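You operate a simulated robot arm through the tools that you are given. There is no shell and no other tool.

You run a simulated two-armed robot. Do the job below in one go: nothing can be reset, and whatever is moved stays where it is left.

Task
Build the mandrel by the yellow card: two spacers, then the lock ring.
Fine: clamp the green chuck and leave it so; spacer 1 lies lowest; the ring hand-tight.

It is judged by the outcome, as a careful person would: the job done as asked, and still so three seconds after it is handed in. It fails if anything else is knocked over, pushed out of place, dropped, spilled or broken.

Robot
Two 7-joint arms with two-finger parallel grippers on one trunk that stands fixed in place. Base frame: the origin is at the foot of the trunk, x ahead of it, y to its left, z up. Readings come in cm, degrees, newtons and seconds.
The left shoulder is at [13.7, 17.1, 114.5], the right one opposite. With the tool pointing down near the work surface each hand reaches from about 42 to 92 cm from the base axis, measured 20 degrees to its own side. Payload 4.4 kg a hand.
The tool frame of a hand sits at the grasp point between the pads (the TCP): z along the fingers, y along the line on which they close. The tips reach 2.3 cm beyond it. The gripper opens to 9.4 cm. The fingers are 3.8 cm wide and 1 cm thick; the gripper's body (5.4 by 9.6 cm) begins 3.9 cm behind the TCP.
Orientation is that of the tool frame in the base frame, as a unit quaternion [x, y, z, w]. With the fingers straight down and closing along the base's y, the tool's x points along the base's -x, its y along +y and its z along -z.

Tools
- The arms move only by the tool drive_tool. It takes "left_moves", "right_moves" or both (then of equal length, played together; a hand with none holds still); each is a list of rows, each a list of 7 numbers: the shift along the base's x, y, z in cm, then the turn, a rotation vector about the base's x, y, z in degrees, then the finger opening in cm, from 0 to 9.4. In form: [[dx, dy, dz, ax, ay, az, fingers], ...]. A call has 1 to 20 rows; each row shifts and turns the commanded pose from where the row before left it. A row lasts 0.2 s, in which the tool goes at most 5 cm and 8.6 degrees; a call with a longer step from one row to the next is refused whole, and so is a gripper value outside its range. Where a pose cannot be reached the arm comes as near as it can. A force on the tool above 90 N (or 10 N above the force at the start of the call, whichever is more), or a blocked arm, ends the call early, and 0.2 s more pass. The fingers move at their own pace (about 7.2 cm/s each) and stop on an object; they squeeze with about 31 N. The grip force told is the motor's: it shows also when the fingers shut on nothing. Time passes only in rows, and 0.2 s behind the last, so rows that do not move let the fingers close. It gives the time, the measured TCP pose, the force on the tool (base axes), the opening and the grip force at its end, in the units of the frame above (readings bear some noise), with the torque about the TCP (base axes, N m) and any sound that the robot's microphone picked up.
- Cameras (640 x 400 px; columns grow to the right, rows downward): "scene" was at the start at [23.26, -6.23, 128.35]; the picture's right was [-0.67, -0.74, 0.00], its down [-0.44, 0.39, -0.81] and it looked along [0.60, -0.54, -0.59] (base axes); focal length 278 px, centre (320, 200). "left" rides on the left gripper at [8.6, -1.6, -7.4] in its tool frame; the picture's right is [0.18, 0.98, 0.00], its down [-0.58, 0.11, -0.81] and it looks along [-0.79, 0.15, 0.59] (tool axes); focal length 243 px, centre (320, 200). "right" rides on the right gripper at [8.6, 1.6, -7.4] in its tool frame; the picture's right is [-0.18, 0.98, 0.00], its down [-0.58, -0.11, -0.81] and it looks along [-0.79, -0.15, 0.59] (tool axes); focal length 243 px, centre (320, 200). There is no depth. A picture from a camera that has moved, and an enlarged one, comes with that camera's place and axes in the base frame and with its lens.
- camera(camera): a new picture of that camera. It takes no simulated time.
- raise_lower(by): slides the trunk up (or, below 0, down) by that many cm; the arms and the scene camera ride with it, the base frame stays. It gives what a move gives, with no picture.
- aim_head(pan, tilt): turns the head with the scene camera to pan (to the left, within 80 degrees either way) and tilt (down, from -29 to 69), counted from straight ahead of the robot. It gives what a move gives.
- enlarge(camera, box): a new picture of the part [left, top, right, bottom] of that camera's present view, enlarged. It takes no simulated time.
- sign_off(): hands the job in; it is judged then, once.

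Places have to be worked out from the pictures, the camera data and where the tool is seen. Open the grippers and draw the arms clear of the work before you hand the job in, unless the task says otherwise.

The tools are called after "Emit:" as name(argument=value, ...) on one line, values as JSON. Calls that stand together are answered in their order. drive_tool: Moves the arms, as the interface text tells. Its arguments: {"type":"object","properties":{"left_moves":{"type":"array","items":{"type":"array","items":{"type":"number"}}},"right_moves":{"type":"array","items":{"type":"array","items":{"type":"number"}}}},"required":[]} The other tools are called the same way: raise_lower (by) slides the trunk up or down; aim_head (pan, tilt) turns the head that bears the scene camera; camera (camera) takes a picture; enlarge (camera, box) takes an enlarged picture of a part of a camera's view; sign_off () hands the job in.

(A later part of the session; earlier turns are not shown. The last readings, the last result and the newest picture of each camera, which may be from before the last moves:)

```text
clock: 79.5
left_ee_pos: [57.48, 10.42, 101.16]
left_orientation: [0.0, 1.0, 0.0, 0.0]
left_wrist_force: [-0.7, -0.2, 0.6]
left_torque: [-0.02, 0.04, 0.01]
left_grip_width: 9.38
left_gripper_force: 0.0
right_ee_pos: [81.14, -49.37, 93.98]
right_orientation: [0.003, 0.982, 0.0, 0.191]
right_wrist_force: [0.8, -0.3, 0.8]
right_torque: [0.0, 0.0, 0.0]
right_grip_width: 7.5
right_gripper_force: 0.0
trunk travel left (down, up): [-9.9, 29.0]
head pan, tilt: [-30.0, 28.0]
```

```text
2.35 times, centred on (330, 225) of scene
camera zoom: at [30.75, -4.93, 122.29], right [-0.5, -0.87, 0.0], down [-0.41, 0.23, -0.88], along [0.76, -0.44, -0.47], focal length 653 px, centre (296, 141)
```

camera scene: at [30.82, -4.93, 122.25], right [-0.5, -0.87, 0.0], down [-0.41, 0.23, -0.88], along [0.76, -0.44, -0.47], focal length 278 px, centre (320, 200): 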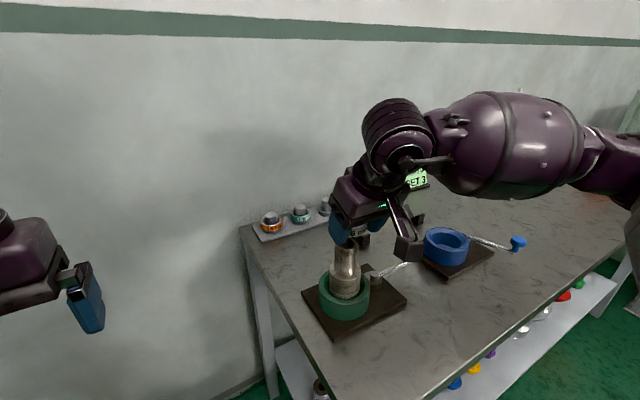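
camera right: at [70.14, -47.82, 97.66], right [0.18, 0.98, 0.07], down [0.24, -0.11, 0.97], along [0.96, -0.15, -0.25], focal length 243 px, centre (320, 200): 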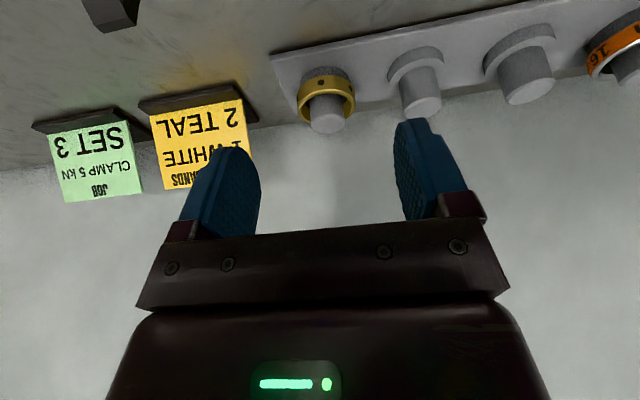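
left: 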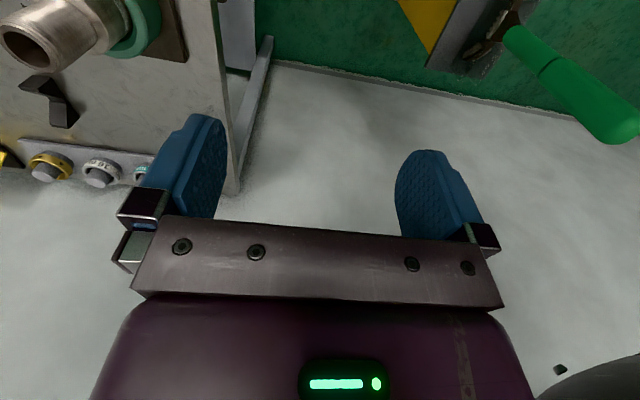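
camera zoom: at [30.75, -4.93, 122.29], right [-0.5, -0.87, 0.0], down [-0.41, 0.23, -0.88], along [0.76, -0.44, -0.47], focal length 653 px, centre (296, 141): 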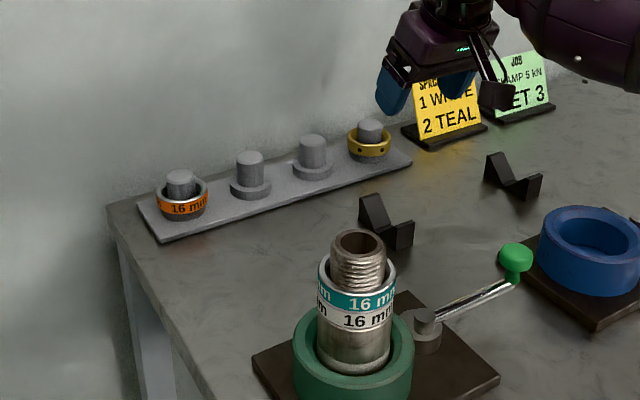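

The gold ring is at about (89.8,-49.7), with the card's edge ~4 cm clear of the finger's path. I'll move over it and check that the arm reaches.

Emit:
drive_tool(right_moves=[[2.7, -0.11, -1.8, 0, 0, 0, 7.3], [2.7, -0.11, -1.8, 0, 0, 0, 7.3], [2.7, -0.1, -1.6, 0, 0, 0, 7.3], [0, 0, 0, 0, 0, 0, 7.3]])

Emit:
camera(camera="right")

Emit:
enlarge(camera="scene", box=[290, 110, 430, 210])

```text
clock: 80.5
left_ee_pos: [57.5, 10.32, 101.04]
left_orientation: [0.0, 1.0, 0.0, -0.001]
left_wrist_force: [0.5, 0.9, 0.8]
left_torque: [0.01, 0.02, 0.01]
left_grip_width: 9.39
left_gripper_force: 0.0
right_ee_pos: [88.37, -49.7, 89.2]
right_orientation: [0.004, 0.982, -0.001, 0.191]
right_wrist_force: [0.7, 0.2, 1.1]
right_torque: [0.0, -0.02, -0.03]
right_grip_width: 7.32
right_gripper_force: 0.1
right hand out of reach, approached as far as the arm can: row 3
trunk travel left (down, up): [-9.9, 29.0]
head pan, tilt: [-30.0, 28.0]
```

```text
taken
camera right: at [77.43, -48.04, 92.91], right [0.18, 0.98, 0.07], down [0.24, -0.11, 0.97], along [0.96, -0.15, -0.25], focal length 243 px, centre (320, 200)
```

right: 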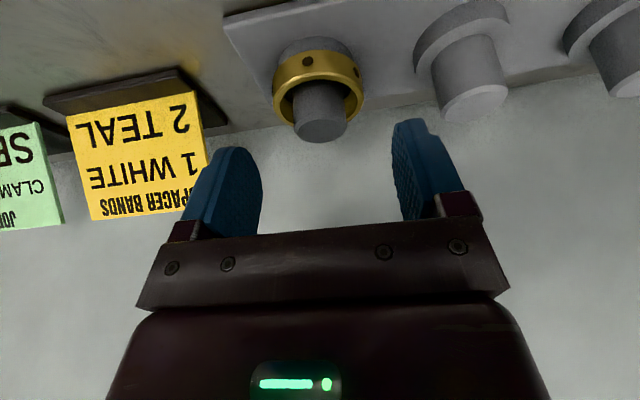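

```text
4.00 times, centred on (360, 160) of scene
camera zoom: at [30.85, -4.91, 122.25], right [-0.5, -0.87, 0.0], down [-0.41, 0.23, -0.88], along [0.76, -0.44, -0.47], focal length 1110 px, centre (160, 360)
```

zoom: 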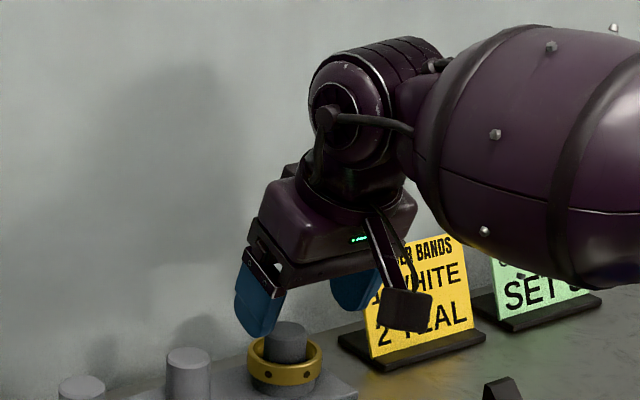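

The arm runs out of reach about 0.9 cm short here, so I'll pitch the tool another 5° outward, which buys about 2 cm, then move over the ring.

Emit:
drive_tool(right_moves=[[-0.3, 0, 0, 0, -2.5, 0, 7.3], [0, 0, 0, 0, -2.5, 0, 7.3], [0.6, 0.05, 0, 0, 0, 0, 7.3], [0.6, 0.05, 0, 0, 0, 0, 7.3], [0, 0, 0, 0, 0, 0, 7.3]])

Emit:
camera(camera="right")

```text
clock: 81.7
left_ee_pos: [57.34, 10.27, 101.04]
left_orientation: [0.0, 1.0, 0.0, 0.0]
left_wrist_force: [-0.3, -0.2, 0.1]
left_torque: [0.01, -0.01, 0.0]
left_grip_width: 9.4
left_gripper_force: 0.1
right_ee_pos: [89.12, -49.47, 89.27]
right_orientation: [0.003, 0.972, -0.001, 0.234]
right_wrist_force: [-0.1, 0.4, -0.2]
right_torque: [0.0, 0.0, 0.0]
right_grip_width: 7.3
right_gripper_force: 0.0
trunk travel left (down, up): [-9.9, 29.0]
head pan, tilt: [-30.0, 28.0]
```

```text
taken
camera right: at [77.99, -47.87, 91.92], right [0.17, 0.98, 0.08], down [0.15, -0.11, 0.98], along [0.97, -0.15, -0.17], focal length 243 px, centre (320, 200)
```

right: 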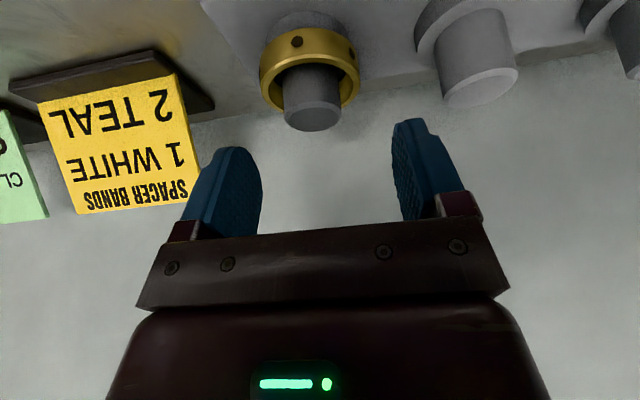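

Within reach now, with the gold ring centred below at about y=-49.6. I'll descend around it.

Emit:
drive_tool(right_moves=[[0, -0.1, -1.7, 0, 0, 0, 7.3], [0, 0, -1.7, 0, 0, 0, 7.3], [0, 0, -1.2, 0, 0, 0, 7.3], [0, 0, -0.6, 0, 0, 0, 7.3], [0, 0, 0, 0, 0, 0, 7.3]])

Emit:
camera(camera="right")

Emit:
enlarge(camera="scene", box=[290, 130, 410, 220])

```text
clock: 82.9
left_ee_pos: [57.53, 10.28, 101.13]
left_orientation: [0.0, 1.0, 0.0, 0.0]
left_wrist_force: [-0.7, 0.3, -0.3]
left_torque: [0.02, -0.02, -0.01]
left_grip_width: 9.37
left_gripper_force: 0.1
right_ee_pos: [88.89, -49.68, 83.95]
right_orientation: [0.002, 0.972, -0.001, 0.234]
right_wrist_force: [0.8, -0.1, 0.7]
right_torque: [-0.01, 0.01, -0.01]
right_grip_width: 7.29
right_gripper_force: 0.1
trunk travel left (down, up): [-9.9, 29.0]
head pan, tilt: [-30.0, 28.0]
```

```text
taken
camera right: at [77.82, -47.99, 86.62], right [0.17, 0.98, 0.08], down [0.15, -0.11, 0.98], along [0.97, -0.15, -0.17], focal length 243 px, centre (320, 200)
```

right: 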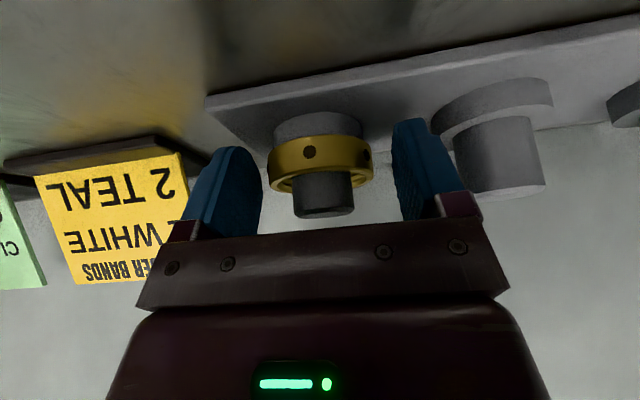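

```text
4.44 times, centred on (350, 175) of scene
camera zoom: at [30.8, -4.94, 122.27], right [-0.5, -0.87, 0.0], down [-0.41, 0.23, -0.88], along [0.76, -0.44, -0.47], focal length 1233 px, centre (187, 311)
```

zoom: 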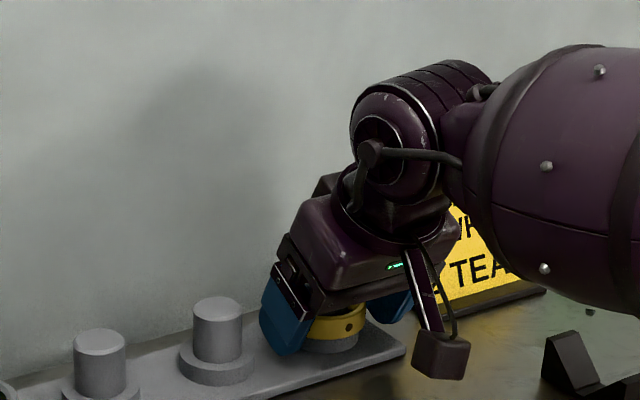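

The gold ring lies centrally between the pads. I'll close and lift slowly.

Emit:
drive_tool(right_moves=[[0, 0, -0.1, 0, 0, 0, 7.3], [0, 0, 0, 0, 0, 0, 6], [0, 0, 0, 0, 0, 0, 3], [0, 0, 0, 0, 0, 0, 3], [0, 0, 0, 0, 0, 0, 3], [0, 0, 0.3, 0, 0, 0, 3], [0, 0, 0.3, 0, 0, 0, 3], [0, 0, 0.3, 0, 0, 0, 3], [0, 0, 0, 0, 0, 0, 3]])

Emit:
enlarge(camera="right", box=[200, 80, 440, 240])

```text
clock: 84.9
left_ee_pos: [57.45, 10.32, 101.06]
left_orientation: [0.0, 1.0, -0.001, -0.001]
left_wrist_force: [-0.5, -0.3, -0.1]
left_torque: [0.03, -0.02, 0.02]
left_grip_width: 9.39
left_gripper_force: 0.0
right_ee_pos: [89.11, -49.59, 84.76]
right_orientation: [0.003, 0.973, -0.001, 0.232]
right_wrist_force: [0.8, 0.1, -1.0]
right_torque: [-0.02, -0.01, 0.0]
right_grip_width: 5.54
right_gripper_force: 30.7
trunk travel left (down, up): [-9.9, 29.0]
head pan, tilt: [-30.0, 28.0]
```

```text
2.50 times, centred on (320, 160) of right
camera zoom: at [77.94, -47.96, 87.45], right [0.17, 0.98, 0.08], down [0.15, -0.11, 0.98], along [0.97, -0.15, -0.17], focal length 606 px, centre (320, 300)
```

zoom: 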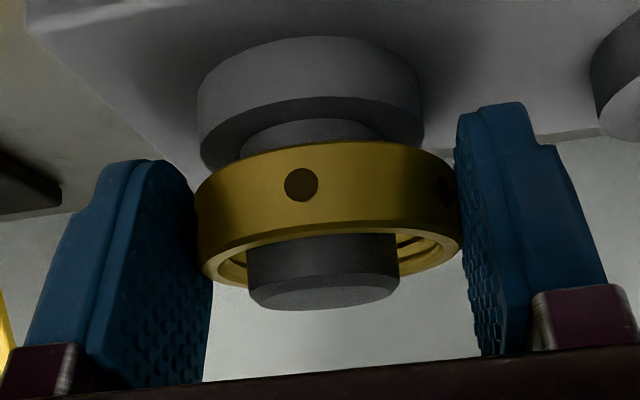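

Gold ring held (5.54 cm) and off its collar. I'll continue lifting.

Emit:
drive_tool(right_moves=[[0, 0, 0.5, 0, 0, 0, 3], [0, 0, 0.5, 0, 0, 0, 3], [0, 0, 0.5, 0, 0, 0, 3], [0, 0, 0.5, 0, 0, 0, 3], [0, 0, 0.5, 0, 0, 0, 3], [0, 0, 0.5, 0, 0, 0, 3], [0, 0, 0.5, 0, 0, 0, 3], [0, 0, 0.5, 0, 0, 0, 3], [0, 0, 0.5, 0, 0, 0, 3], [0, 0, 0.5, 0, 0, 0, 3], [0, 0, 0.5, 0, 0, 0, 3], [0, 0, 0.5, 0, 0, 0, 3]])

Emit:
enlarge(camera="right", box=[200, 80, 440, 240])

Emit:
enlarge(camera="scene", box=[290, 110, 410, 200])

```text
clock: 87.5
left_ee_pos: [57.51, 10.26, 101.04]
left_orientation: [-0.001, 1.0, -0.001, 0.0]
left_wrist_force: [0.3, 0.4, -0.1]
left_torque: [-0.01, 0.0, 0.0]
left_grip_width: 9.39
left_gripper_force: 0.0
right_ee_pos: [89.18, -49.69, 90.84]
right_orientation: [0.002, 0.972, 0.0, 0.233]
right_wrist_force: [-0.8, -0.9, -1.2]
right_torque: [-0.01, 0.02, -0.02]
right_grip_width: 5.55
right_gripper_force: 30.5
trunk travel left (down, up): [-9.9, 29.0]
head pan, tilt: [-30.0, 28.0]
```

```text
2.50 times, centred on (320, 160) of right
camera zoom: at [77.9, -48.03, 93.49], right [0.17, 0.98, 0.08], down [0.15, -0.11, 0.98], along [0.97, -0.15, -0.17], focal length 606 px, centre (320, 300)
```

zoom: 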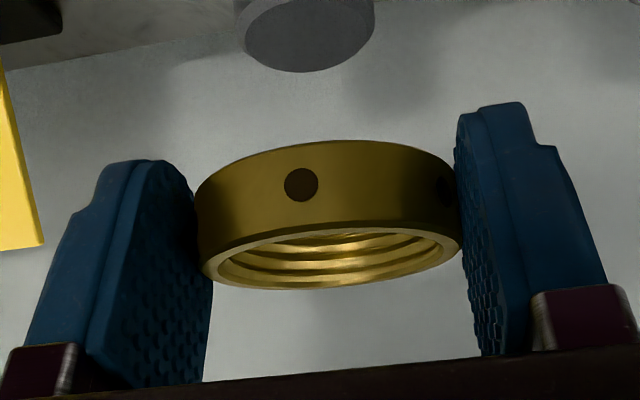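

```text
4.44 times, centred on (350, 155) of scene
camera zoom: at [30.8, -4.94, 122.26], right [-0.5, -0.87, 0.0], down [-0.41, 0.23, -0.88], along [0.76, -0.44, -0.47], focal length 1233 px, centre (187, 400)
```

zoom: 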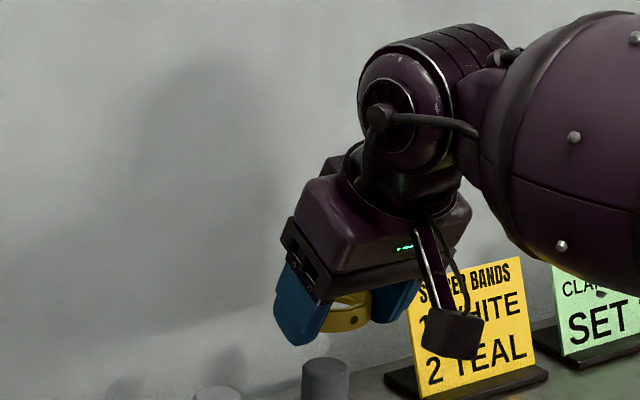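

The gold ring is firmly held with its centre ≈1.4 cm ahead of and 1.0 cm below the TCP. I'll carry it to just above the mandrel.

Emit:
drive_tool(right_moves=[[0, 0, 2, 0, 0, 0, 3], [0, 0, 2, 0, 0, 0, 3], [0, 0, 2, 0, 0, 0, 3], [0, 0, 1.7, 0, 0, 0, 3], [-2.273, 1.742, 0, 0, 0, 0, 3], [-2.273, 1.742, 0, 0, 0, 0, 3], [-2.273, 1.742, 0, 0, 0, 0, 3], [-2.273, 1.742, 0, 0, 0, 0, 3], [-2.273, 1.742, 0, 0, 0, 0, 3], [-2.273, 1.742, 0, 0, 0, 0, 3], [-2.273, 1.742, 0, 0, 0, 0, 3], [-2.273, 1.742, 0, 0, 0, 0, 3], [-2.273, 1.742, 0, 0, 0, 0, 3], [-2.273, 1.742, 0, 0, 0, 0, 3], [-2.273, 1.742, 0, 0, 0, 0, 3], [-2.273, 1.742, 0, 0, 0, 0, 3], [-2.273, 1.742, 0, 0, 0, 0, 3], [0, 0, -0.8, 0, 0, 0, 3], [0, 0, -0.7, 0, 0, 0, 3], [0, 0, 0, 0, 0, 0, 3]])

Emit:
enlarge(camera="right", box=[230, 60, 430, 220])

Emit:
enlarge(camera="scene", box=[310, 205, 390, 265])

```text
clock: 91.7
left_ee_pos: [57.47, 10.26, 101.1]
left_orientation: [0.0, 1.0, 0.0, -0.001]
left_wrist_force: [0.1, 0.5, 0.0]
left_torque: [0.02, 0.01, 0.0]
left_grip_width: 9.4
left_gripper_force: 0.1
right_ee_pos: [59.65, -27.02, 96.91]
right_orientation: [0.002, 0.972, -0.001, 0.233]
right_wrist_force: [-0.5, 0.1, -0.9]
right_torque: [0.02, 0.03, -0.02]
right_grip_width: 5.53
right_gripper_force: 31.1
trunk travel left (down, up): [-9.9, 29.0]
head pan, tilt: [-30.0, 28.0]
```

```text
2.50 times, centred on (330, 140) of right
camera zoom: at [48.52, -25.4, 99.65], right [0.17, 0.98, 0.08], down [0.15, -0.11, 0.98], along [0.97, -0.15, -0.17], focal length 606 px, centre (295, 350)
```

zoom: 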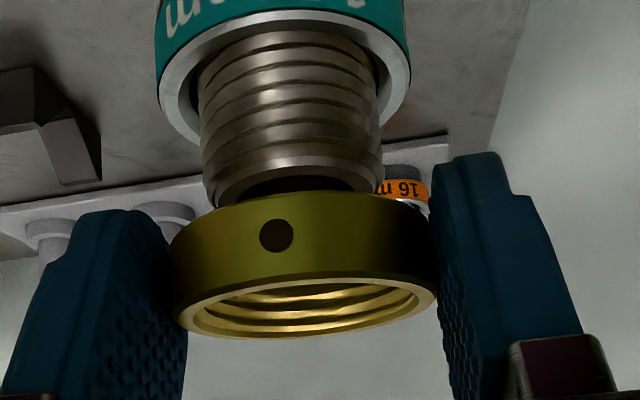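

```text
6.67 times, centred on (350, 235) of scene
camera zoom: at [30.81, -4.93, 122.26], right [-0.5, -0.87, 0.0], down [-0.41, 0.23, -0.88], along [0.76, -0.44, -0.47], focal length 1850 px, centre (120, -33)
```

zoom: 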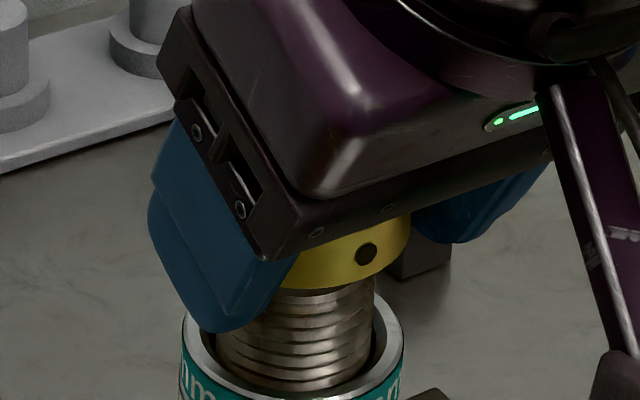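

Alignment looks good in both views. I'll lower gently until the ring just seats on the mandrel's chamfer.

Emit:
drive_tool(right_moves=[[-0.1, 0, -0.4, 0, 0, 0, 3], [0, 0, -0.2, 0, 0, 0, 3], [0, 0, -0.15, 0, 0, 0, 3], [0, 0, -0.15, 0, 0, 0, 3], [0, 0, 0, 0, 0, 0, 3]])

Emit:
enlarge(camera="right", box=[250, 100, 400, 200])

Emit:
enlarge(camera="scene", box=[310, 205, 390, 265])

```text
clock: 92.9
left_ee_pos: [57.66, 10.24, 101.05]
left_orientation: [0.0, 1.0, 0.0, 0.0]
left_wrist_force: [-0.1, 0.2, -0.2]
left_torque: [0.01, -0.03, -0.03]
left_grip_width: 9.4
left_gripper_force: 0.0
right_ee_pos: [59.44, -27.21, 96.04]
right_orientation: [0.003, 0.972, 0.0, 0.233]
right_wrist_force: [-0.3, 0.0, -0.1]
right_torque: [0.03, 0.01, -0.01]
right_grip_width: 5.53
right_gripper_force: 31.3
trunk travel left (down, up): [-9.9, 29.0]
head pan, tilt: [-30.0, 28.0]
```

```text
4.00 times, centred on (325, 150) of right
camera zoom: at [48.35, -25.48, 98.76], right [0.17, 0.98, 0.08], down [0.15, -0.11, 0.98], along [0.97, -0.15, -0.17], focal length 970 px, centre (300, 400)
```

zoom: 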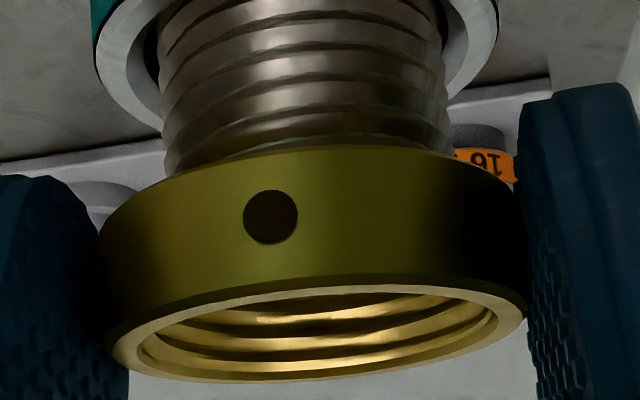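

```text
6.67 times, centred on (350, 235) of scene
camera zoom: at [30.81, -4.94, 122.26], right [-0.5, -0.87, 0.0], down [-0.41, 0.23, -0.88], along [0.76, -0.44, -0.47], focal length 1850 px, centre (120, -33)
```

zoom: 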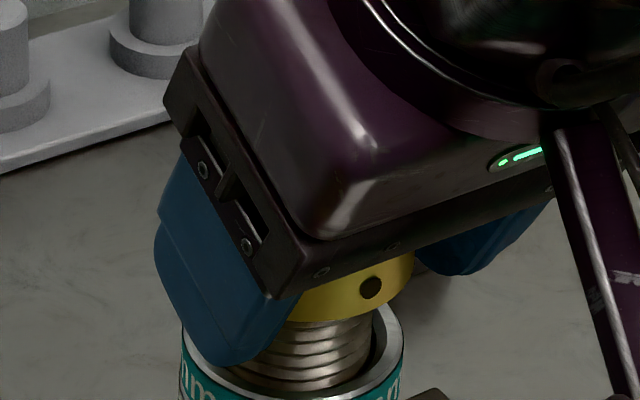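

Still no contact. I'll correct y by +0.12 cm and keep lowering in small steps.

Emit:
drive_tool(right_moves=[[0, 0.12, 0, 0, 0, 0, 3], [0, 0, -0.15, 0, 0, 0, 3], [0, 0, -0.15, 0, 0, 0, 3], [0, 0, -0.15, 0, 0, 0, 3], [0, 0, 0, 0, 0, 0, 3]])

Emit:
enlarge(camera="right", box=[250, 100, 400, 200])

```text
clock: 94.1
left_ee_pos: [57.53, 10.28, 101.12]
left_orientation: [0.0, 1.0, 0.0, 0.001]
left_wrist_force: [-0.2, -0.9, 0.1]
left_torque: [0.02, 0.0, -0.02]
left_grip_width: 9.39
left_gripper_force: 0.2
right_ee_pos: [59.44, -26.88, 95.73]
right_orientation: [0.003, 0.972, -0.001, 0.234]
right_wrist_force: [-0.2, -0.4, -0.6]
right_torque: [0.03, 0.0, -0.01]
right_grip_width: 5.54
right_gripper_force: 31.0
trunk travel left (down, up): [-9.9, 29.0]
head pan, tilt: [-30.0, 28.0]
```

```text
4.00 times, centred on (325, 150) of right
camera zoom: at [48.32, -25.29, 98.33], right [0.17, 0.98, 0.08], down [0.15, -0.11, 0.98], along [0.97, -0.15, -0.17], focal length 970 px, centre (300, 400)
```

zoom: 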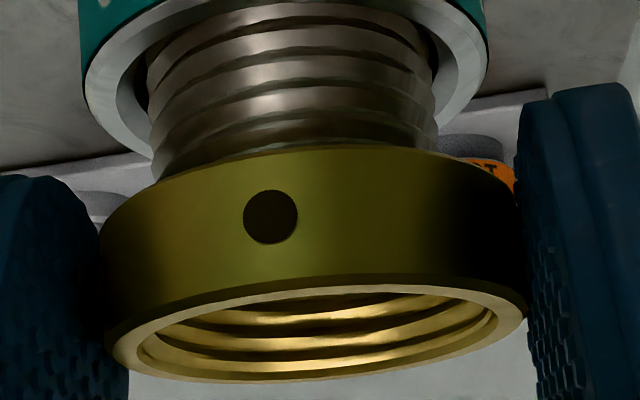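

Centred in y now and still no contact; I'll continue down.

Emit:
drive_tool(right_moves=[[0, 0, -0.15, 0, 0, 0, 3], [0, 0, -0.15, 0, 0, 0, 3], [0, 0, 0, 0, 0, 0, 3]])

Emit:
enlarge(camera="right", box=[250, 100, 400, 200])

Emit:
enlarge(camera="scene", box=[310, 205, 390, 265])

```text
clock: 94.9
left_ee_pos: [57.38, 10.23, 100.83]
left_orientation: [-0.001, 1.0, 0.0, 0.001]
left_wrist_force: [-0.7, -0.4, 0.5]
left_torque: [-0.02, 0.01, -0.02]
left_grip_width: 9.42
left_gripper_force: 0.0
right_ee_pos: [59.44, -26.96, 95.44]
right_orientation: [0.003, 0.972, 0.001, 0.233]
right_wrist_force: [0.1, 0.6, -1.8]
right_torque: [0.0, 0.03, -0.01]
right_grip_width: 5.5
right_gripper_force: 30.8
trunk travel left (down, up): [-9.9, 29.0]
head pan, tilt: [-30.0, 28.0]
```

```text
4.00 times, centred on (325, 150) of right
camera zoom: at [48.34, -25.31, 98.02], right [0.17, 0.98, 0.08], down [0.15, -0.11, 0.98], along [0.97, -0.15, -0.17], focal length 970 px, centre (300, 400)
```

zoom: 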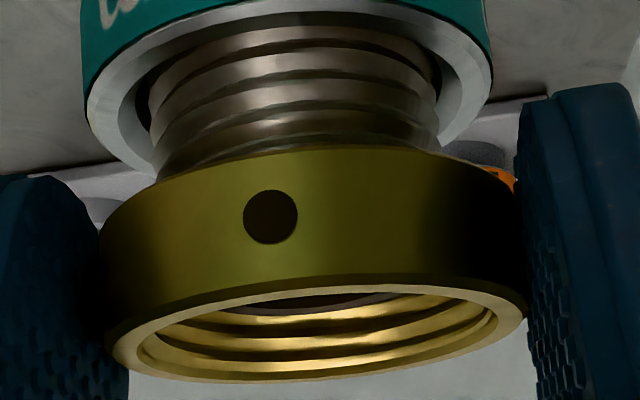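

```text
6.67 times, centred on (350, 235) of scene
camera zoom: at [30.81, -4.94, 122.26], right [-0.5, -0.87, 0.0], down [-0.41, 0.23, -0.88], along [0.76, -0.44, -0.47], focal length 1850 px, centre (120, -33)
```

zoom: 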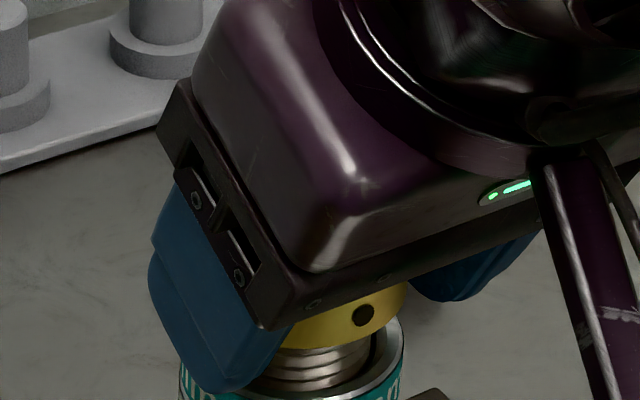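

No force yet, and the mandrel rim is now visible inside the ring. I'll keep lowering in small steps to find where the thread takes hold.

Emit:
drive_tool(right_moves=[[0, 0, -0.15, 0, 0, 0, 3], [0, 0, -0.15, 0, 0, 0, 3], [0, 0, -0.15, 0, 0, 0, 3], [0, 0, 0, 0, 0, 0, 3]])

Emit:
enlarge(camera="right", box=[250, 100, 400, 200])

```text
clock: 95.9
left_ee_pos: [57.45, 10.28, 101.0]
left_orientation: [0.0, 1.0, 0.0, 0.0]
left_wrist_force: [1.4, 0.0, 0.3]
left_torque: [0.0, 0.0, 0.0]
left_grip_width: 9.38
left_gripper_force: 0.1
right_ee_pos: [59.6, -26.84, 94.96]
right_orientation: [0.002, 0.973, 0.001, 0.233]
right_wrist_force: [-0.2, 1.0, -0.3]
right_torque: [-0.02, 0.01, 0.04]
right_grip_width: 5.54
right_gripper_force: 30.5
trunk travel left (down, up): [-9.9, 29.0]
head pan, tilt: [-30.0, 28.0]
```

```text
4.00 times, centred on (325, 150) of right
camera zoom: at [48.35, -25.26, 97.59], right [0.17, 0.98, 0.08], down [0.15, -0.11, 0.98], along [0.97, -0.15, -0.17], focal length 970 px, centre (300, 400)
```

zoom: 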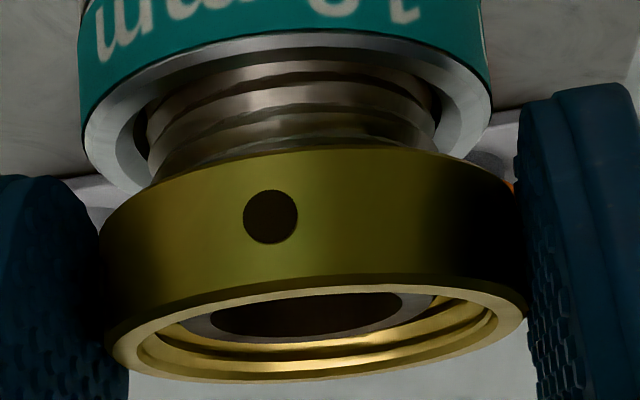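

It still slides without force. I'll continue, checking force every few millimetres.

Emit:
drive_tool(right_moves=[[0, 0, -0.15, 0, 0, 0, 3], [0, 0, -0.15, 0, 0, 0, 3], [0, 0, -0.15, 0, 0, 0, 3], [0, 0, 0, 0, 0, 0, 3]])

Emit:
enlarge(camera="right", box=[230, 60, 430, 220])

```text
clock: 96.9
left_ee_pos: [57.56, 10.32, 100.96]
left_orientation: [0.0, 1.0, 0.0, 0.0]
left_wrist_force: [0.0, -0.5, 0.0]
left_torque: [0.03, -0.01, 0.02]
left_grip_width: 9.41
left_gripper_force: 0.0
right_ee_pos: [59.58, -26.86, 94.38]
right_orientation: [0.003, 0.972, -0.001, 0.233]
right_wrist_force: [-0.8, -0.1, -0.1]
right_torque: [-0.02, 0.01, -0.03]
right_grip_width: 5.52
right_gripper_force: 31.4
trunk travel left (down, up): [-9.9, 29.0]
head pan, tilt: [-30.0, 28.0]
```

```text
2.50 times, centred on (330, 140) of right
camera zoom: at [48.36, -25.26, 97.12], right [0.17, 0.98, 0.08], down [0.15, -0.11, 0.98], along [0.97, -0.15, -0.17], focal length 606 px, centre (295, 350)
```

zoom: 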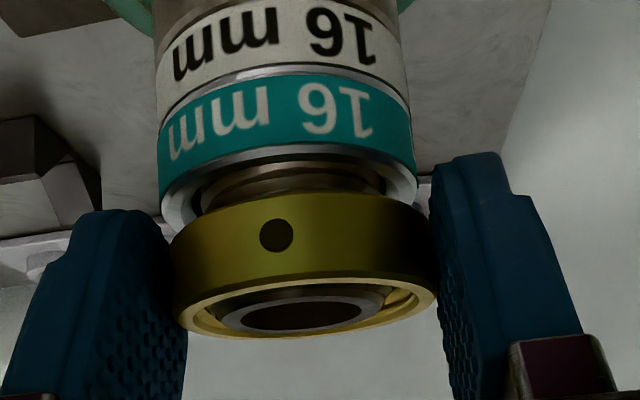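

The ring is about 0.8 cm above teal with zero force, so it simply slides to here. I'll lower a bit more and feel for contact.

Emit:
drive_tool(right_moves=[[0, 0, -0.15, 0, 0, 0, 3], [0, 0, -0.15, 0, 0, 0, 3], [0, 0, -0.1, 0, 0, 0, 3], [0, 0, 0, 0, 0, 0, 3]])

Emit:
enlarge(camera="right", box=[230, 60, 430, 220])

Emit:
enlarge(camera="scene", box=[310, 215, 410, 305])

```text
clock: 97.9
left_ee_pos: [57.44, 10.35, 101.05]
left_orientation: [0.0, 1.0, 0.0, 0.0]
left_wrist_force: [-0.2, 0.0, -0.1]
left_torque: [-0.02, -0.01, -0.02]
left_grip_width: 9.4
left_gripper_force: 0.0
right_ee_pos: [59.32, -27.02, 94.05]
right_orientation: [0.003, 0.972, 0.0, 0.234]
right_wrist_force: [0.1, -4.1, 2.5]
right_torque: [-0.08, -0.04, -0.07]
right_grip_width: 5.51
right_gripper_force: 31.3
trunk travel left (down, up): [-9.9, 29.0]
head pan, tilt: [-30.0, 28.0]
```

```text
2.50 times, centred on (330, 140) of right
camera zoom: at [48.34, -25.35, 96.77], right [0.17, 0.98, 0.08], down [0.15, -0.11, 0.98], along [0.97, -0.15, -0.17], focal length 606 px, centre (295, 350)
```

zoom: 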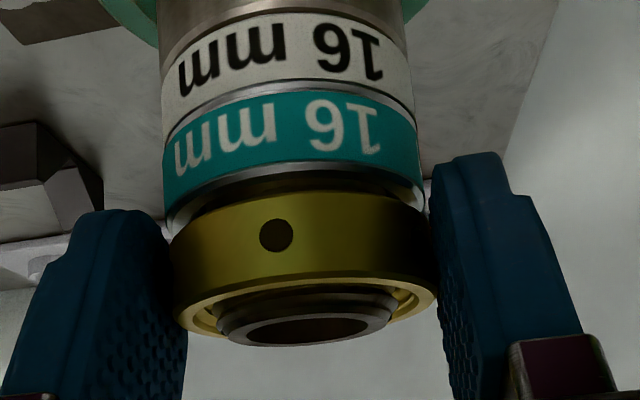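

```text
4.44 times, centred on (360, 260) of scene
camera zoom: at [30.77, -4.97, 122.28], right [-0.5, -0.87, 0.0], down [-0.41, 0.24, -0.88], along [0.76, -0.44, -0.47], focal length 1233 px, centre (142, -67)
```

zoom: 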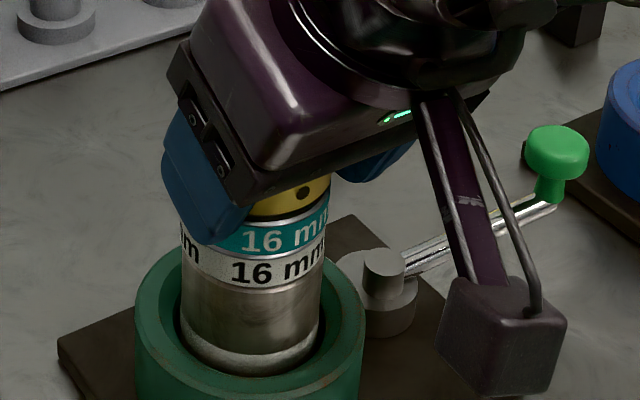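

The ring is nearly on the teal spacer. I'll release it here, rise, and return the tool to vertical for turning.

Emit:
drive_tool(right_moves=[[0, 0, 0, 0, 0, 0, 6], [0, 0, 0, 0, 0, 0, 7.5], [0, 0, 0, 0, 0, 0, 7.5]])

Emit:
enlarge(camera="right", box=[230, 60, 430, 220])

Emit:
enlarge(camera="scene", box=[310, 215, 410, 305])

```text
clock: 98.7
left_ee_pos: [57.48, 10.28, 101.09]
left_orientation: [0.0, 1.0, 0.0, 0.0]
left_wrist_force: [-0.7, -0.1, 0.1]
left_torque: [-0.03, 0.01, 0.0]
left_grip_width: 9.41
left_gripper_force: 0.1
right_ee_pos: [59.62, -26.97, 94.11]
right_orientation: [0.003, 0.972, 0.001, 0.233]
right_wrist_force: [0.4, -0.2, 0.3]
right_torque: [0.05, -0.01, -0.01]
right_grip_width: 7.5
right_gripper_force: 0.1
trunk travel left (down, up): [-9.9, 29.0]
head pan, tilt: [-30.0, 28.0]
```

```text
2.50 times, centred on (330, 140) of right
camera zoom: at [48.34, -25.32, 96.73], right [0.17, 0.98, 0.08], down [0.15, -0.11, 0.98], along [0.97, -0.15, -0.17], focal length 606 px, centre (295, 350)
```

zoom: 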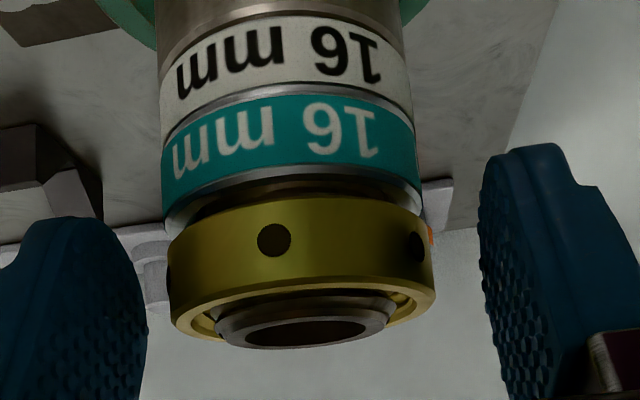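

```text
4.44 times, centred on (360, 260) of scene
camera zoom: at [30.8, -4.94, 122.26], right [-0.5, -0.87, 0.0], down [-0.41, 0.23, -0.88], along [0.76, -0.44, -0.47], focal length 1233 px, centre (142, -67)
```

zoom: 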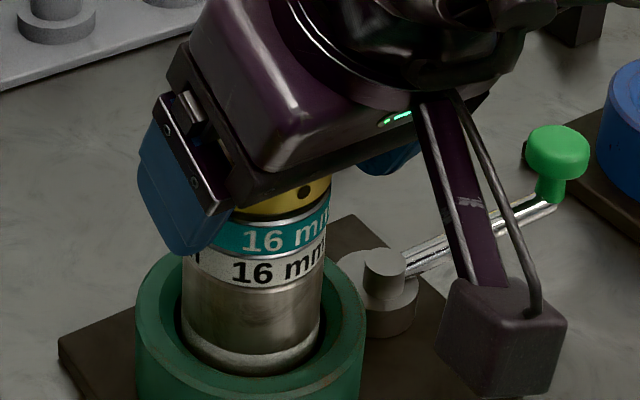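

Interesting: after release the ring stays slightly above teal, so it now hangs on the thread. I'll lift clear and straighten the tool, then inspect it.

Emit:
drive_tool(right_moves=[[0, 0, 2, 0, 0, 0, 7.5], [0, 0, 3, 0, 0, 0, 7.5], [0, 0, 3, 0, 0, 0, 7.5], [-1, 0, 1, 0, 6.8, 0, 7.5], [-1, 0, 1, 0, 6.8, 0, 7.5], [0, 0, 0, 0, 6.8, 0, 7.5], [0, 0, 0, 0, 6.6, 0, 7.5], [0, 0, 0, 0, 0, 0, 7.5]])

Emit:
camera(camera="right")

Emit:
enlarge(camera="scene", box=[310, 220, 390, 280])

```text
clock: 100.5
left_ee_pos: [57.43, 10.29, 100.96]
left_orientation: [0.001, 1.0, 0.0, 0.0]
left_wrist_force: [0.4, -0.3, 0.1]
left_torque: [0.03, -0.02, 0.03]
left_grip_width: 9.41
left_gripper_force: 0.1
right_ee_pos: [57.47, -26.92, 104.2]
right_orientation: [0.003, 1.0, -0.001, 0.0]
right_wrist_force: [0.2, 0.0, 0.7]
right_torque: [0.01, 0.01, -0.03]
right_grip_width: 7.53
right_gripper_force: 0.0
trunk travel left (down, up): [-9.9, 29.0]
head pan, tilt: [-30.0, 28.0]
```

```text
taken
camera right: at [48.8, -25.28, 111.56], right [0.19, 0.98, 0.0], down [0.58, -0.11, 0.81], along [0.79, -0.15, -0.59], focal length 243 px, centre (320, 200)
```

right: 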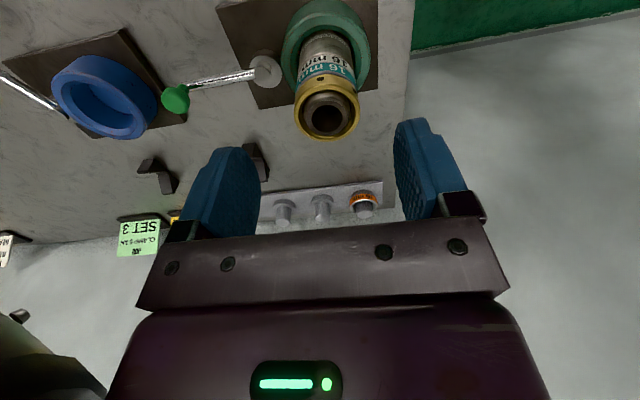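

```text
6.67 times, centred on (350, 250) of scene
camera zoom: at [30.79, -4.93, 122.27], right [-0.5, -0.87, 0.0], down [-0.41, 0.23, -0.88], along [0.76, -0.44, -0.47], focal length 1850 px, centre (120, -133)
```

zoom: 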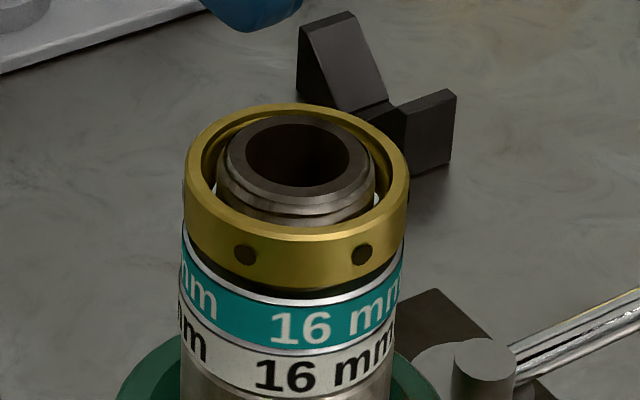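

The gold ring sits level on the thread about 3 mm above teal. I'll position the vertical tool over it with yaw +30° so I can turn it a long way clockwise.

Emit:
drive_tool(right_moves=[[1.2, 0, 0, 0, 0, 7.5, 7.5], [1.2, 0, 0, 0, 0, 7.5, 7.5], [1.0, 0, 0, 0, 0, 7.5, 7.5], [0, 0, -2, 0, 0, 7.5, 7.5], [0, 0, -2, 0, 0, 0, 7.5], [0, 0, 0, 0, 0, 0, 7.5]])

Emit:
camera(camera="right")

Emit:
enlarge(camera="scene", box=[300, 190, 420, 290])

```text
clock: 101.9
left_ee_pos: [57.43, 10.28, 101.12]
left_orientation: [0.0, 1.0, 0.0, 0.0]
left_wrist_force: [0.4, 0.0, 0.0]
left_torque: [0.0, 0.01, -0.01]
left_grip_width: 9.4
left_gripper_force: 0.1
right_ee_pos: [61.01, -26.92, 100.16]
right_orientation: [-0.256, 0.967, -0.001, 0.0]
right_wrist_force: [0.6, -0.6, 0.0]
right_torque: [-0.02, -0.04, 0.0]
right_grip_width: 7.51
right_gripper_force: 0.1
trunk travel left (down, up): [-9.9, 29.0]
head pan, tilt: [-30.0, 28.0]
```

```text
taken
camera right: at [52.56, -29.84, 107.59], right [-0.33, 0.94, 0.0], down [0.56, 0.2, 0.81], along [0.76, 0.26, -0.59], focal length 243 px, centre (320, 200)
```

right: 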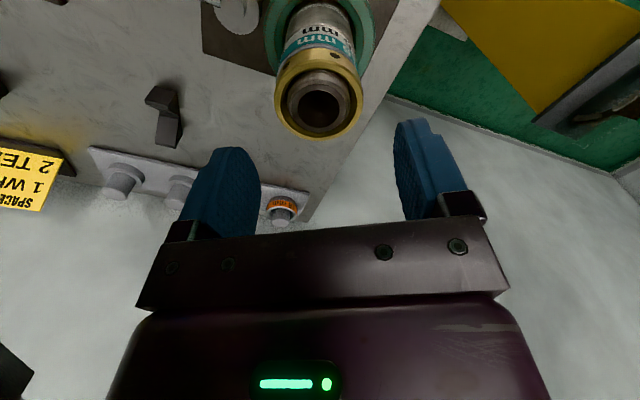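

```text
4.00 times, centred on (360, 240) of scene
camera zoom: at [30.78, -4.93, 122.27], right [-0.5, -0.87, 0.0], down [-0.41, 0.23, -0.88], along [0.76, -0.44, -0.47], focal length 1110 px, centre (160, 40)
```

zoom: 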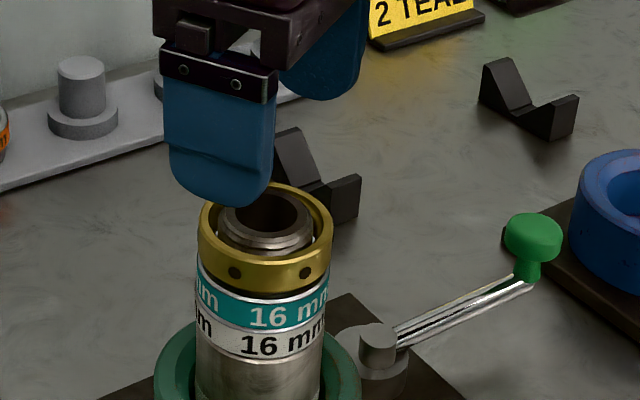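

The ring axis is within about 1 mm of the tool axis. I'll descend straight down so the finger pads span the ring, and close.

Emit:
drive_tool(right_moves=[[-0.05, 0, -2, 0, 0, 0, 7.5], [0, 0, -2, 0, 0, 0, 7.5], [0, 0, -1, 0, 0, 0, 7.5], [0, 0, -0.5, 0, 0, 0, 7.5], [0, 0, 0, 0, 0, 0, 7.5]])

Emit:
camera(camera="right")

Emit:
enlarge(camera="scene", box=[310, 210, 400, 280])

```text
clock: 103.1
left_ee_pos: [57.48, 10.27, 100.97]
left_orientation: [0.0, 1.0, 0.001, 0.0]
left_wrist_force: [-0.3, 0.1, 0.0]
left_torque: [0.0, -0.02, 0.01]
left_grip_width: 9.38
left_gripper_force: 0.1
right_ee_pos: [60.88, -27.09, 94.64]
right_orientation: [-0.256, 0.967, -0.001, 0.0]
right_wrist_force: [0.4, 0.3, -0.6]
right_torque: [-0.01, -0.02, 0.02]
right_grip_width: 7.45
right_gripper_force: 0.0
trunk travel left (down, up): [-9.9, 29.0]
head pan, tilt: [-30.0, 28.0]
```

```text
taken
camera right: at [52.46, -29.94, 101.94], right [-0.33, 0.94, 0.0], down [0.56, 0.2, 0.81], along [0.76, 0.26, -0.59], focal length 243 px, centre (320, 200)
```

right: 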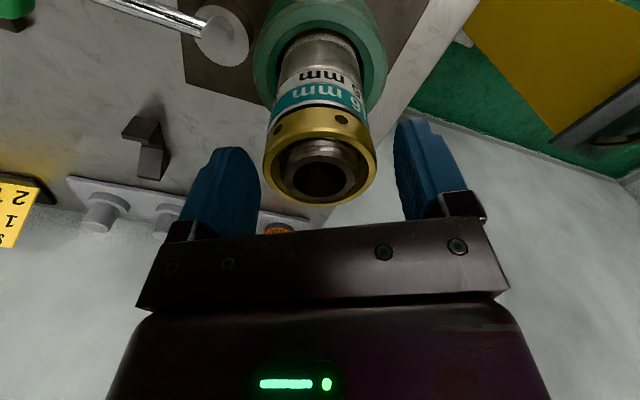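

```text
5.71 times, centred on (355, 245) of scene
camera zoom: at [30.8, -4.94, 122.26], right [-0.5, -0.87, 0.0], down [-0.41, 0.23, -0.88], along [0.76, -0.44, -0.47], focal length 1586 px, centre (120, -57)
```

zoom: 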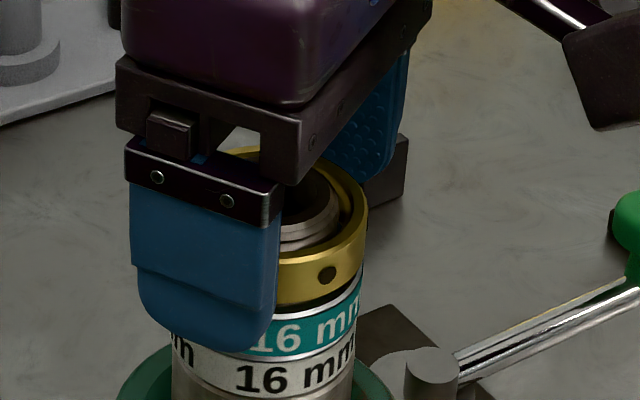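

The ring is centred between the pads. I'll close on it.

Emit:
drive_tool(right_moves=[[0, 0, 0, 0, 0, 0, 6], [0, 0, 0, 0, 0, 0, 3], [0, 0, 0, 0, 0, 0, 3], [0, 0, 0, 0, 0, 0, 3]])

Emit:
enlarge(camera="scene", box=[310, 210, 400, 280])

Emit:
enlarge(camera="right", box=[220, 60, 420, 220])

```text
clock: 104.1
left_ee_pos: [57.54, 10.36, 101.08]
left_orientation: [0.001, 1.0, 0.0, 0.001]
left_wrist_force: [0.1, 0.8, 0.6]
left_torque: [0.04, 0.0, -0.01]
left_grip_width: 9.43
left_gripper_force: 0.1
right_ee_pos: [60.86, -27.09, 94.6]
right_orientation: [-0.256, 0.967, -0.001, 0.0]
right_wrist_force: [0.9, -1.8, 0.6]
right_torque: [-0.07, -0.03, 0.0]
right_grip_width: 5.45
right_gripper_force: 31.2
trunk travel left (down, up): [-9.9, 29.0]
head pan, tilt: [-30.0, 28.0]
```

```text
5.71 times, centred on (355, 245) of scene
camera zoom: at [30.81, -4.96, 122.26], right [-0.5, -0.87, 0.0], down [-0.41, 0.23, -0.88], along [0.76, -0.44, -0.47], focal length 1586 px, centre (120, -57)
```

zoom: 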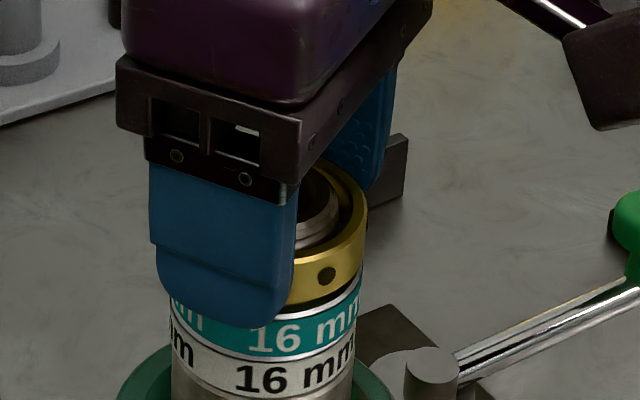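

```text
2.50 times, centred on (320, 140) of right
camera zoom: at [52.48, -29.97, 101.95], right [-0.33, 0.95, 0.0], down [0.56, 0.19, 0.81], along [0.76, 0.26, -0.59], focal length 606 px, centre (320, 350)
```

zoom: 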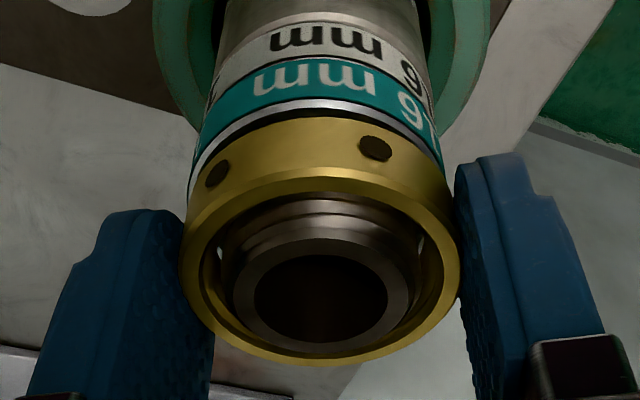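

The fingertips reach a few millimetres past the gold ring and may pinch the teal's edge (5.45 cm). I'll reopen, raise 0.35 cm and grip only the gold ring.

Emit:
drive_tool(right_moves=[[0, 0, 0, 0, 0, 0, 6.5], [0, 0, 0, 0, 0, 0, 6.5], [0, 0, 0.35, 0, 0, 0, 6.5], [0, 0, 0, 0, 0, 0, 6.5], [0, 0, 0, 0, 0, 0, 3], [0, 0, 0, 0, 0, 0, 3], [0, 0, 0, 0, 0, 0, 3], [0, 0, 0, 0, 0, 0, 3]])

Emit:
enlarge(camera="scene", box=[310, 210, 400, 280])

```text
clock: 105.9
left_ee_pos: [57.48, 10.26, 101.04]
left_orientation: [0.001, 1.0, 0.0, 0.0]
left_wrist_force: [0.2, 0.2, 0.3]
left_torque: [0.02, 0.02, 0.0]
left_grip_width: 9.4
left_gripper_force: 0.0
right_ee_pos: [60.93, -27.08, 94.9]
right_orientation: [-0.257, 0.966, -0.001, 0.0]
right_wrist_force: [3.8, -7.4, 2.6]
right_torque: [-0.2, -0.07, 0.01]
right_grip_width: 5.45
right_gripper_force: 31.0
trunk travel left (down, up): [-9.9, 29.0]
head pan, tilt: [-30.0, 28.0]
```

```text
5.71 times, centred on (355, 245) of scene
camera zoom: at [30.82, -5.0, 122.26], right [-0.5, -0.87, 0.0], down [-0.41, 0.24, -0.88], along [0.76, -0.44, -0.47], focal length 1586 px, centre (120, -57)
```

zoom: 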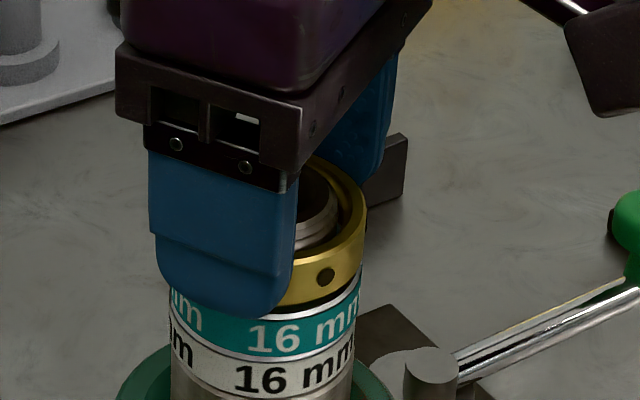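

Gripping only gold now, with a small side load. I'll nudge the tool to centre and make a first 40° clockwise turn, watching torque and force.

Emit:
drive_tool(right_moves=[[0.05, -0.09, 0, 0, 0, 0, 3], [0, 0, 0, 0, 0, -8, 3], [0, 0, 0, 0, 0, -8, 3], [0, 0, 0, 0, 0, -8, 3], [0, 0, 0, 0, 0, -8, 3], [0, 0, 0, 0, 0, -8, 3], [0, 0, 0, 0, 0, 0, 3]])

Emit:
enlarge(camera="scene", box=[310, 210, 400, 280])

```text
clock: 107.5
left_ee_pos: [57.57, 10.32, 101.12]
left_orientation: [0.0, 1.0, 0.0, 0.0]
left_wrist_force: [-0.4, 0.0, 0.4]
left_torque: [0.03, 0.0, 0.01]
left_grip_width: 9.39
left_gripper_force: 0.1
right_ee_pos: [60.86, -27.02, 94.83]
right_orientation: [0.091, 0.996, -0.001, 0.001]
right_wrist_force: [-2.7, 2.6, -0.2]
right_torque: [0.07, 0.05, 0.0]
right_grip_width: 5.44
right_gripper_force: 31.2
trunk travel left (down, up): [-9.9, 29.0]
head pan, tilt: [-30.0, 28.0]
```

```text
5.71 times, centred on (355, 245) of scene
camera zoom: at [30.79, -4.92, 122.26], right [-0.5, -0.87, 0.0], down [-0.41, 0.23, -0.88], along [0.76, -0.44, -0.47], focal length 1586 px, centre (120, -57)
```

zoom: 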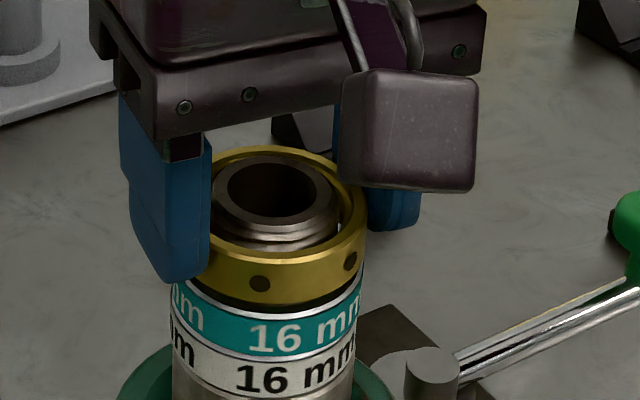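

The ring turned with the hand (its holes moved ~40°) with almost no torque. I'll turn another 100° clockwise, following down slightly.

Emit:
drive_tool(right_moves=[[0, 0, -0.01, 0, 0, -8.4, 3], [0, 0, -0.01, 0, 0, -8.4, 3], [0, 0, -0.01, 0, 0, -8.4, 3], [0, 0, -0.01, 0, 0, -8.4, 3], [0, 0, -0.01, 0, 0, -8.4, 3], [0, 0, -0.01, 0, 0, -8.4, 3], [0, 0, -0.01, 0, 0, -8.4, 3], [0, 0, -0.01, 0, 0, -8.4, 3], [0, 0, -0.01, 0, 0, -8.4, 3], [0, 0, -0.01, 0, 0, -8.4, 3], [0, 0, -0.01, 0, 0, -8.4, 3], [0, 0, -0.01, 0, 0, -8.4, 3], [0, 0, 0, 0, 0, 0, 3]])

Emit:
enlarge(camera="scene", box=[310, 210, 400, 280])

Emit:
camera(camera="right")

```text
clock: 110.3
left_ee_pos: [57.73, 10.35, 100.87]
left_orientation: [0.0, 1.0, 0.0, -0.001]
left_wrist_force: [0.4, 0.6, 0.4]
left_torque: [-0.02, -0.01, 0.0]
left_grip_width: 9.42
left_gripper_force: 0.1
right_ee_pos: [60.99, -26.98, 94.82]
right_orientation: [0.825, 0.565, -0.001, 0.0]
right_wrist_force: [17.6, 8.4, 1.3]
right_torque: [0.23, -0.48, 0.04]
right_grip_width: 5.44
right_gripper_force: 31.0
trunk travel left (down, up): [-9.9, 29.0]
head pan, tilt: [-30.0, 28.0]
```

```text
5.71 times, centred on (355, 245) of scene
camera zoom: at [30.96, -4.86, 122.22], right [-0.5, -0.87, 0.0], down [-0.41, 0.23, -0.88], along [0.76, -0.44, -0.47], focal length 1586 px, centre (120, -57)
```

zoom: 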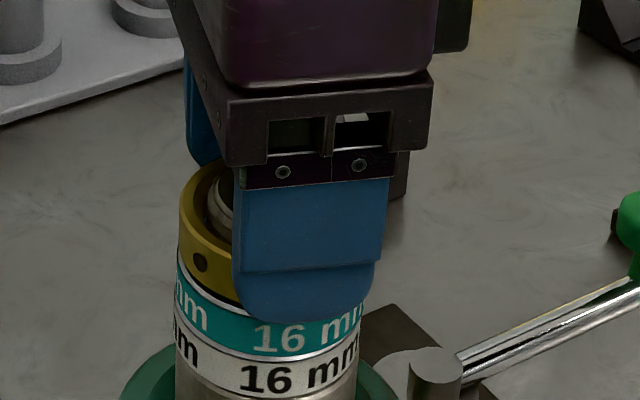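

```text
taken
camera right: at [65.58, -19.53, 102.21], right [0.85, -0.53, 0.0], down [-0.31, -0.5, 0.81], along [-0.43, -0.68, -0.59], focal length 243 px, centre (320, 200)
```

right: 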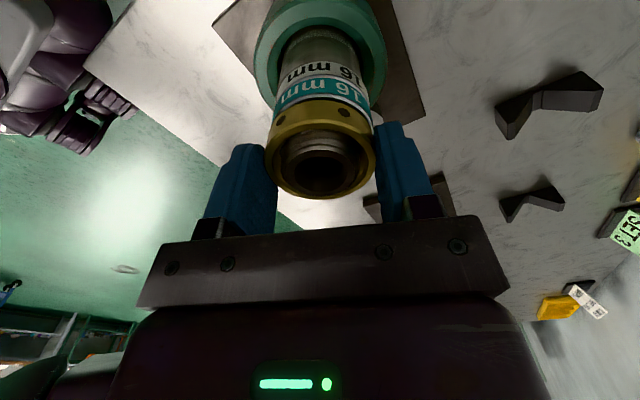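

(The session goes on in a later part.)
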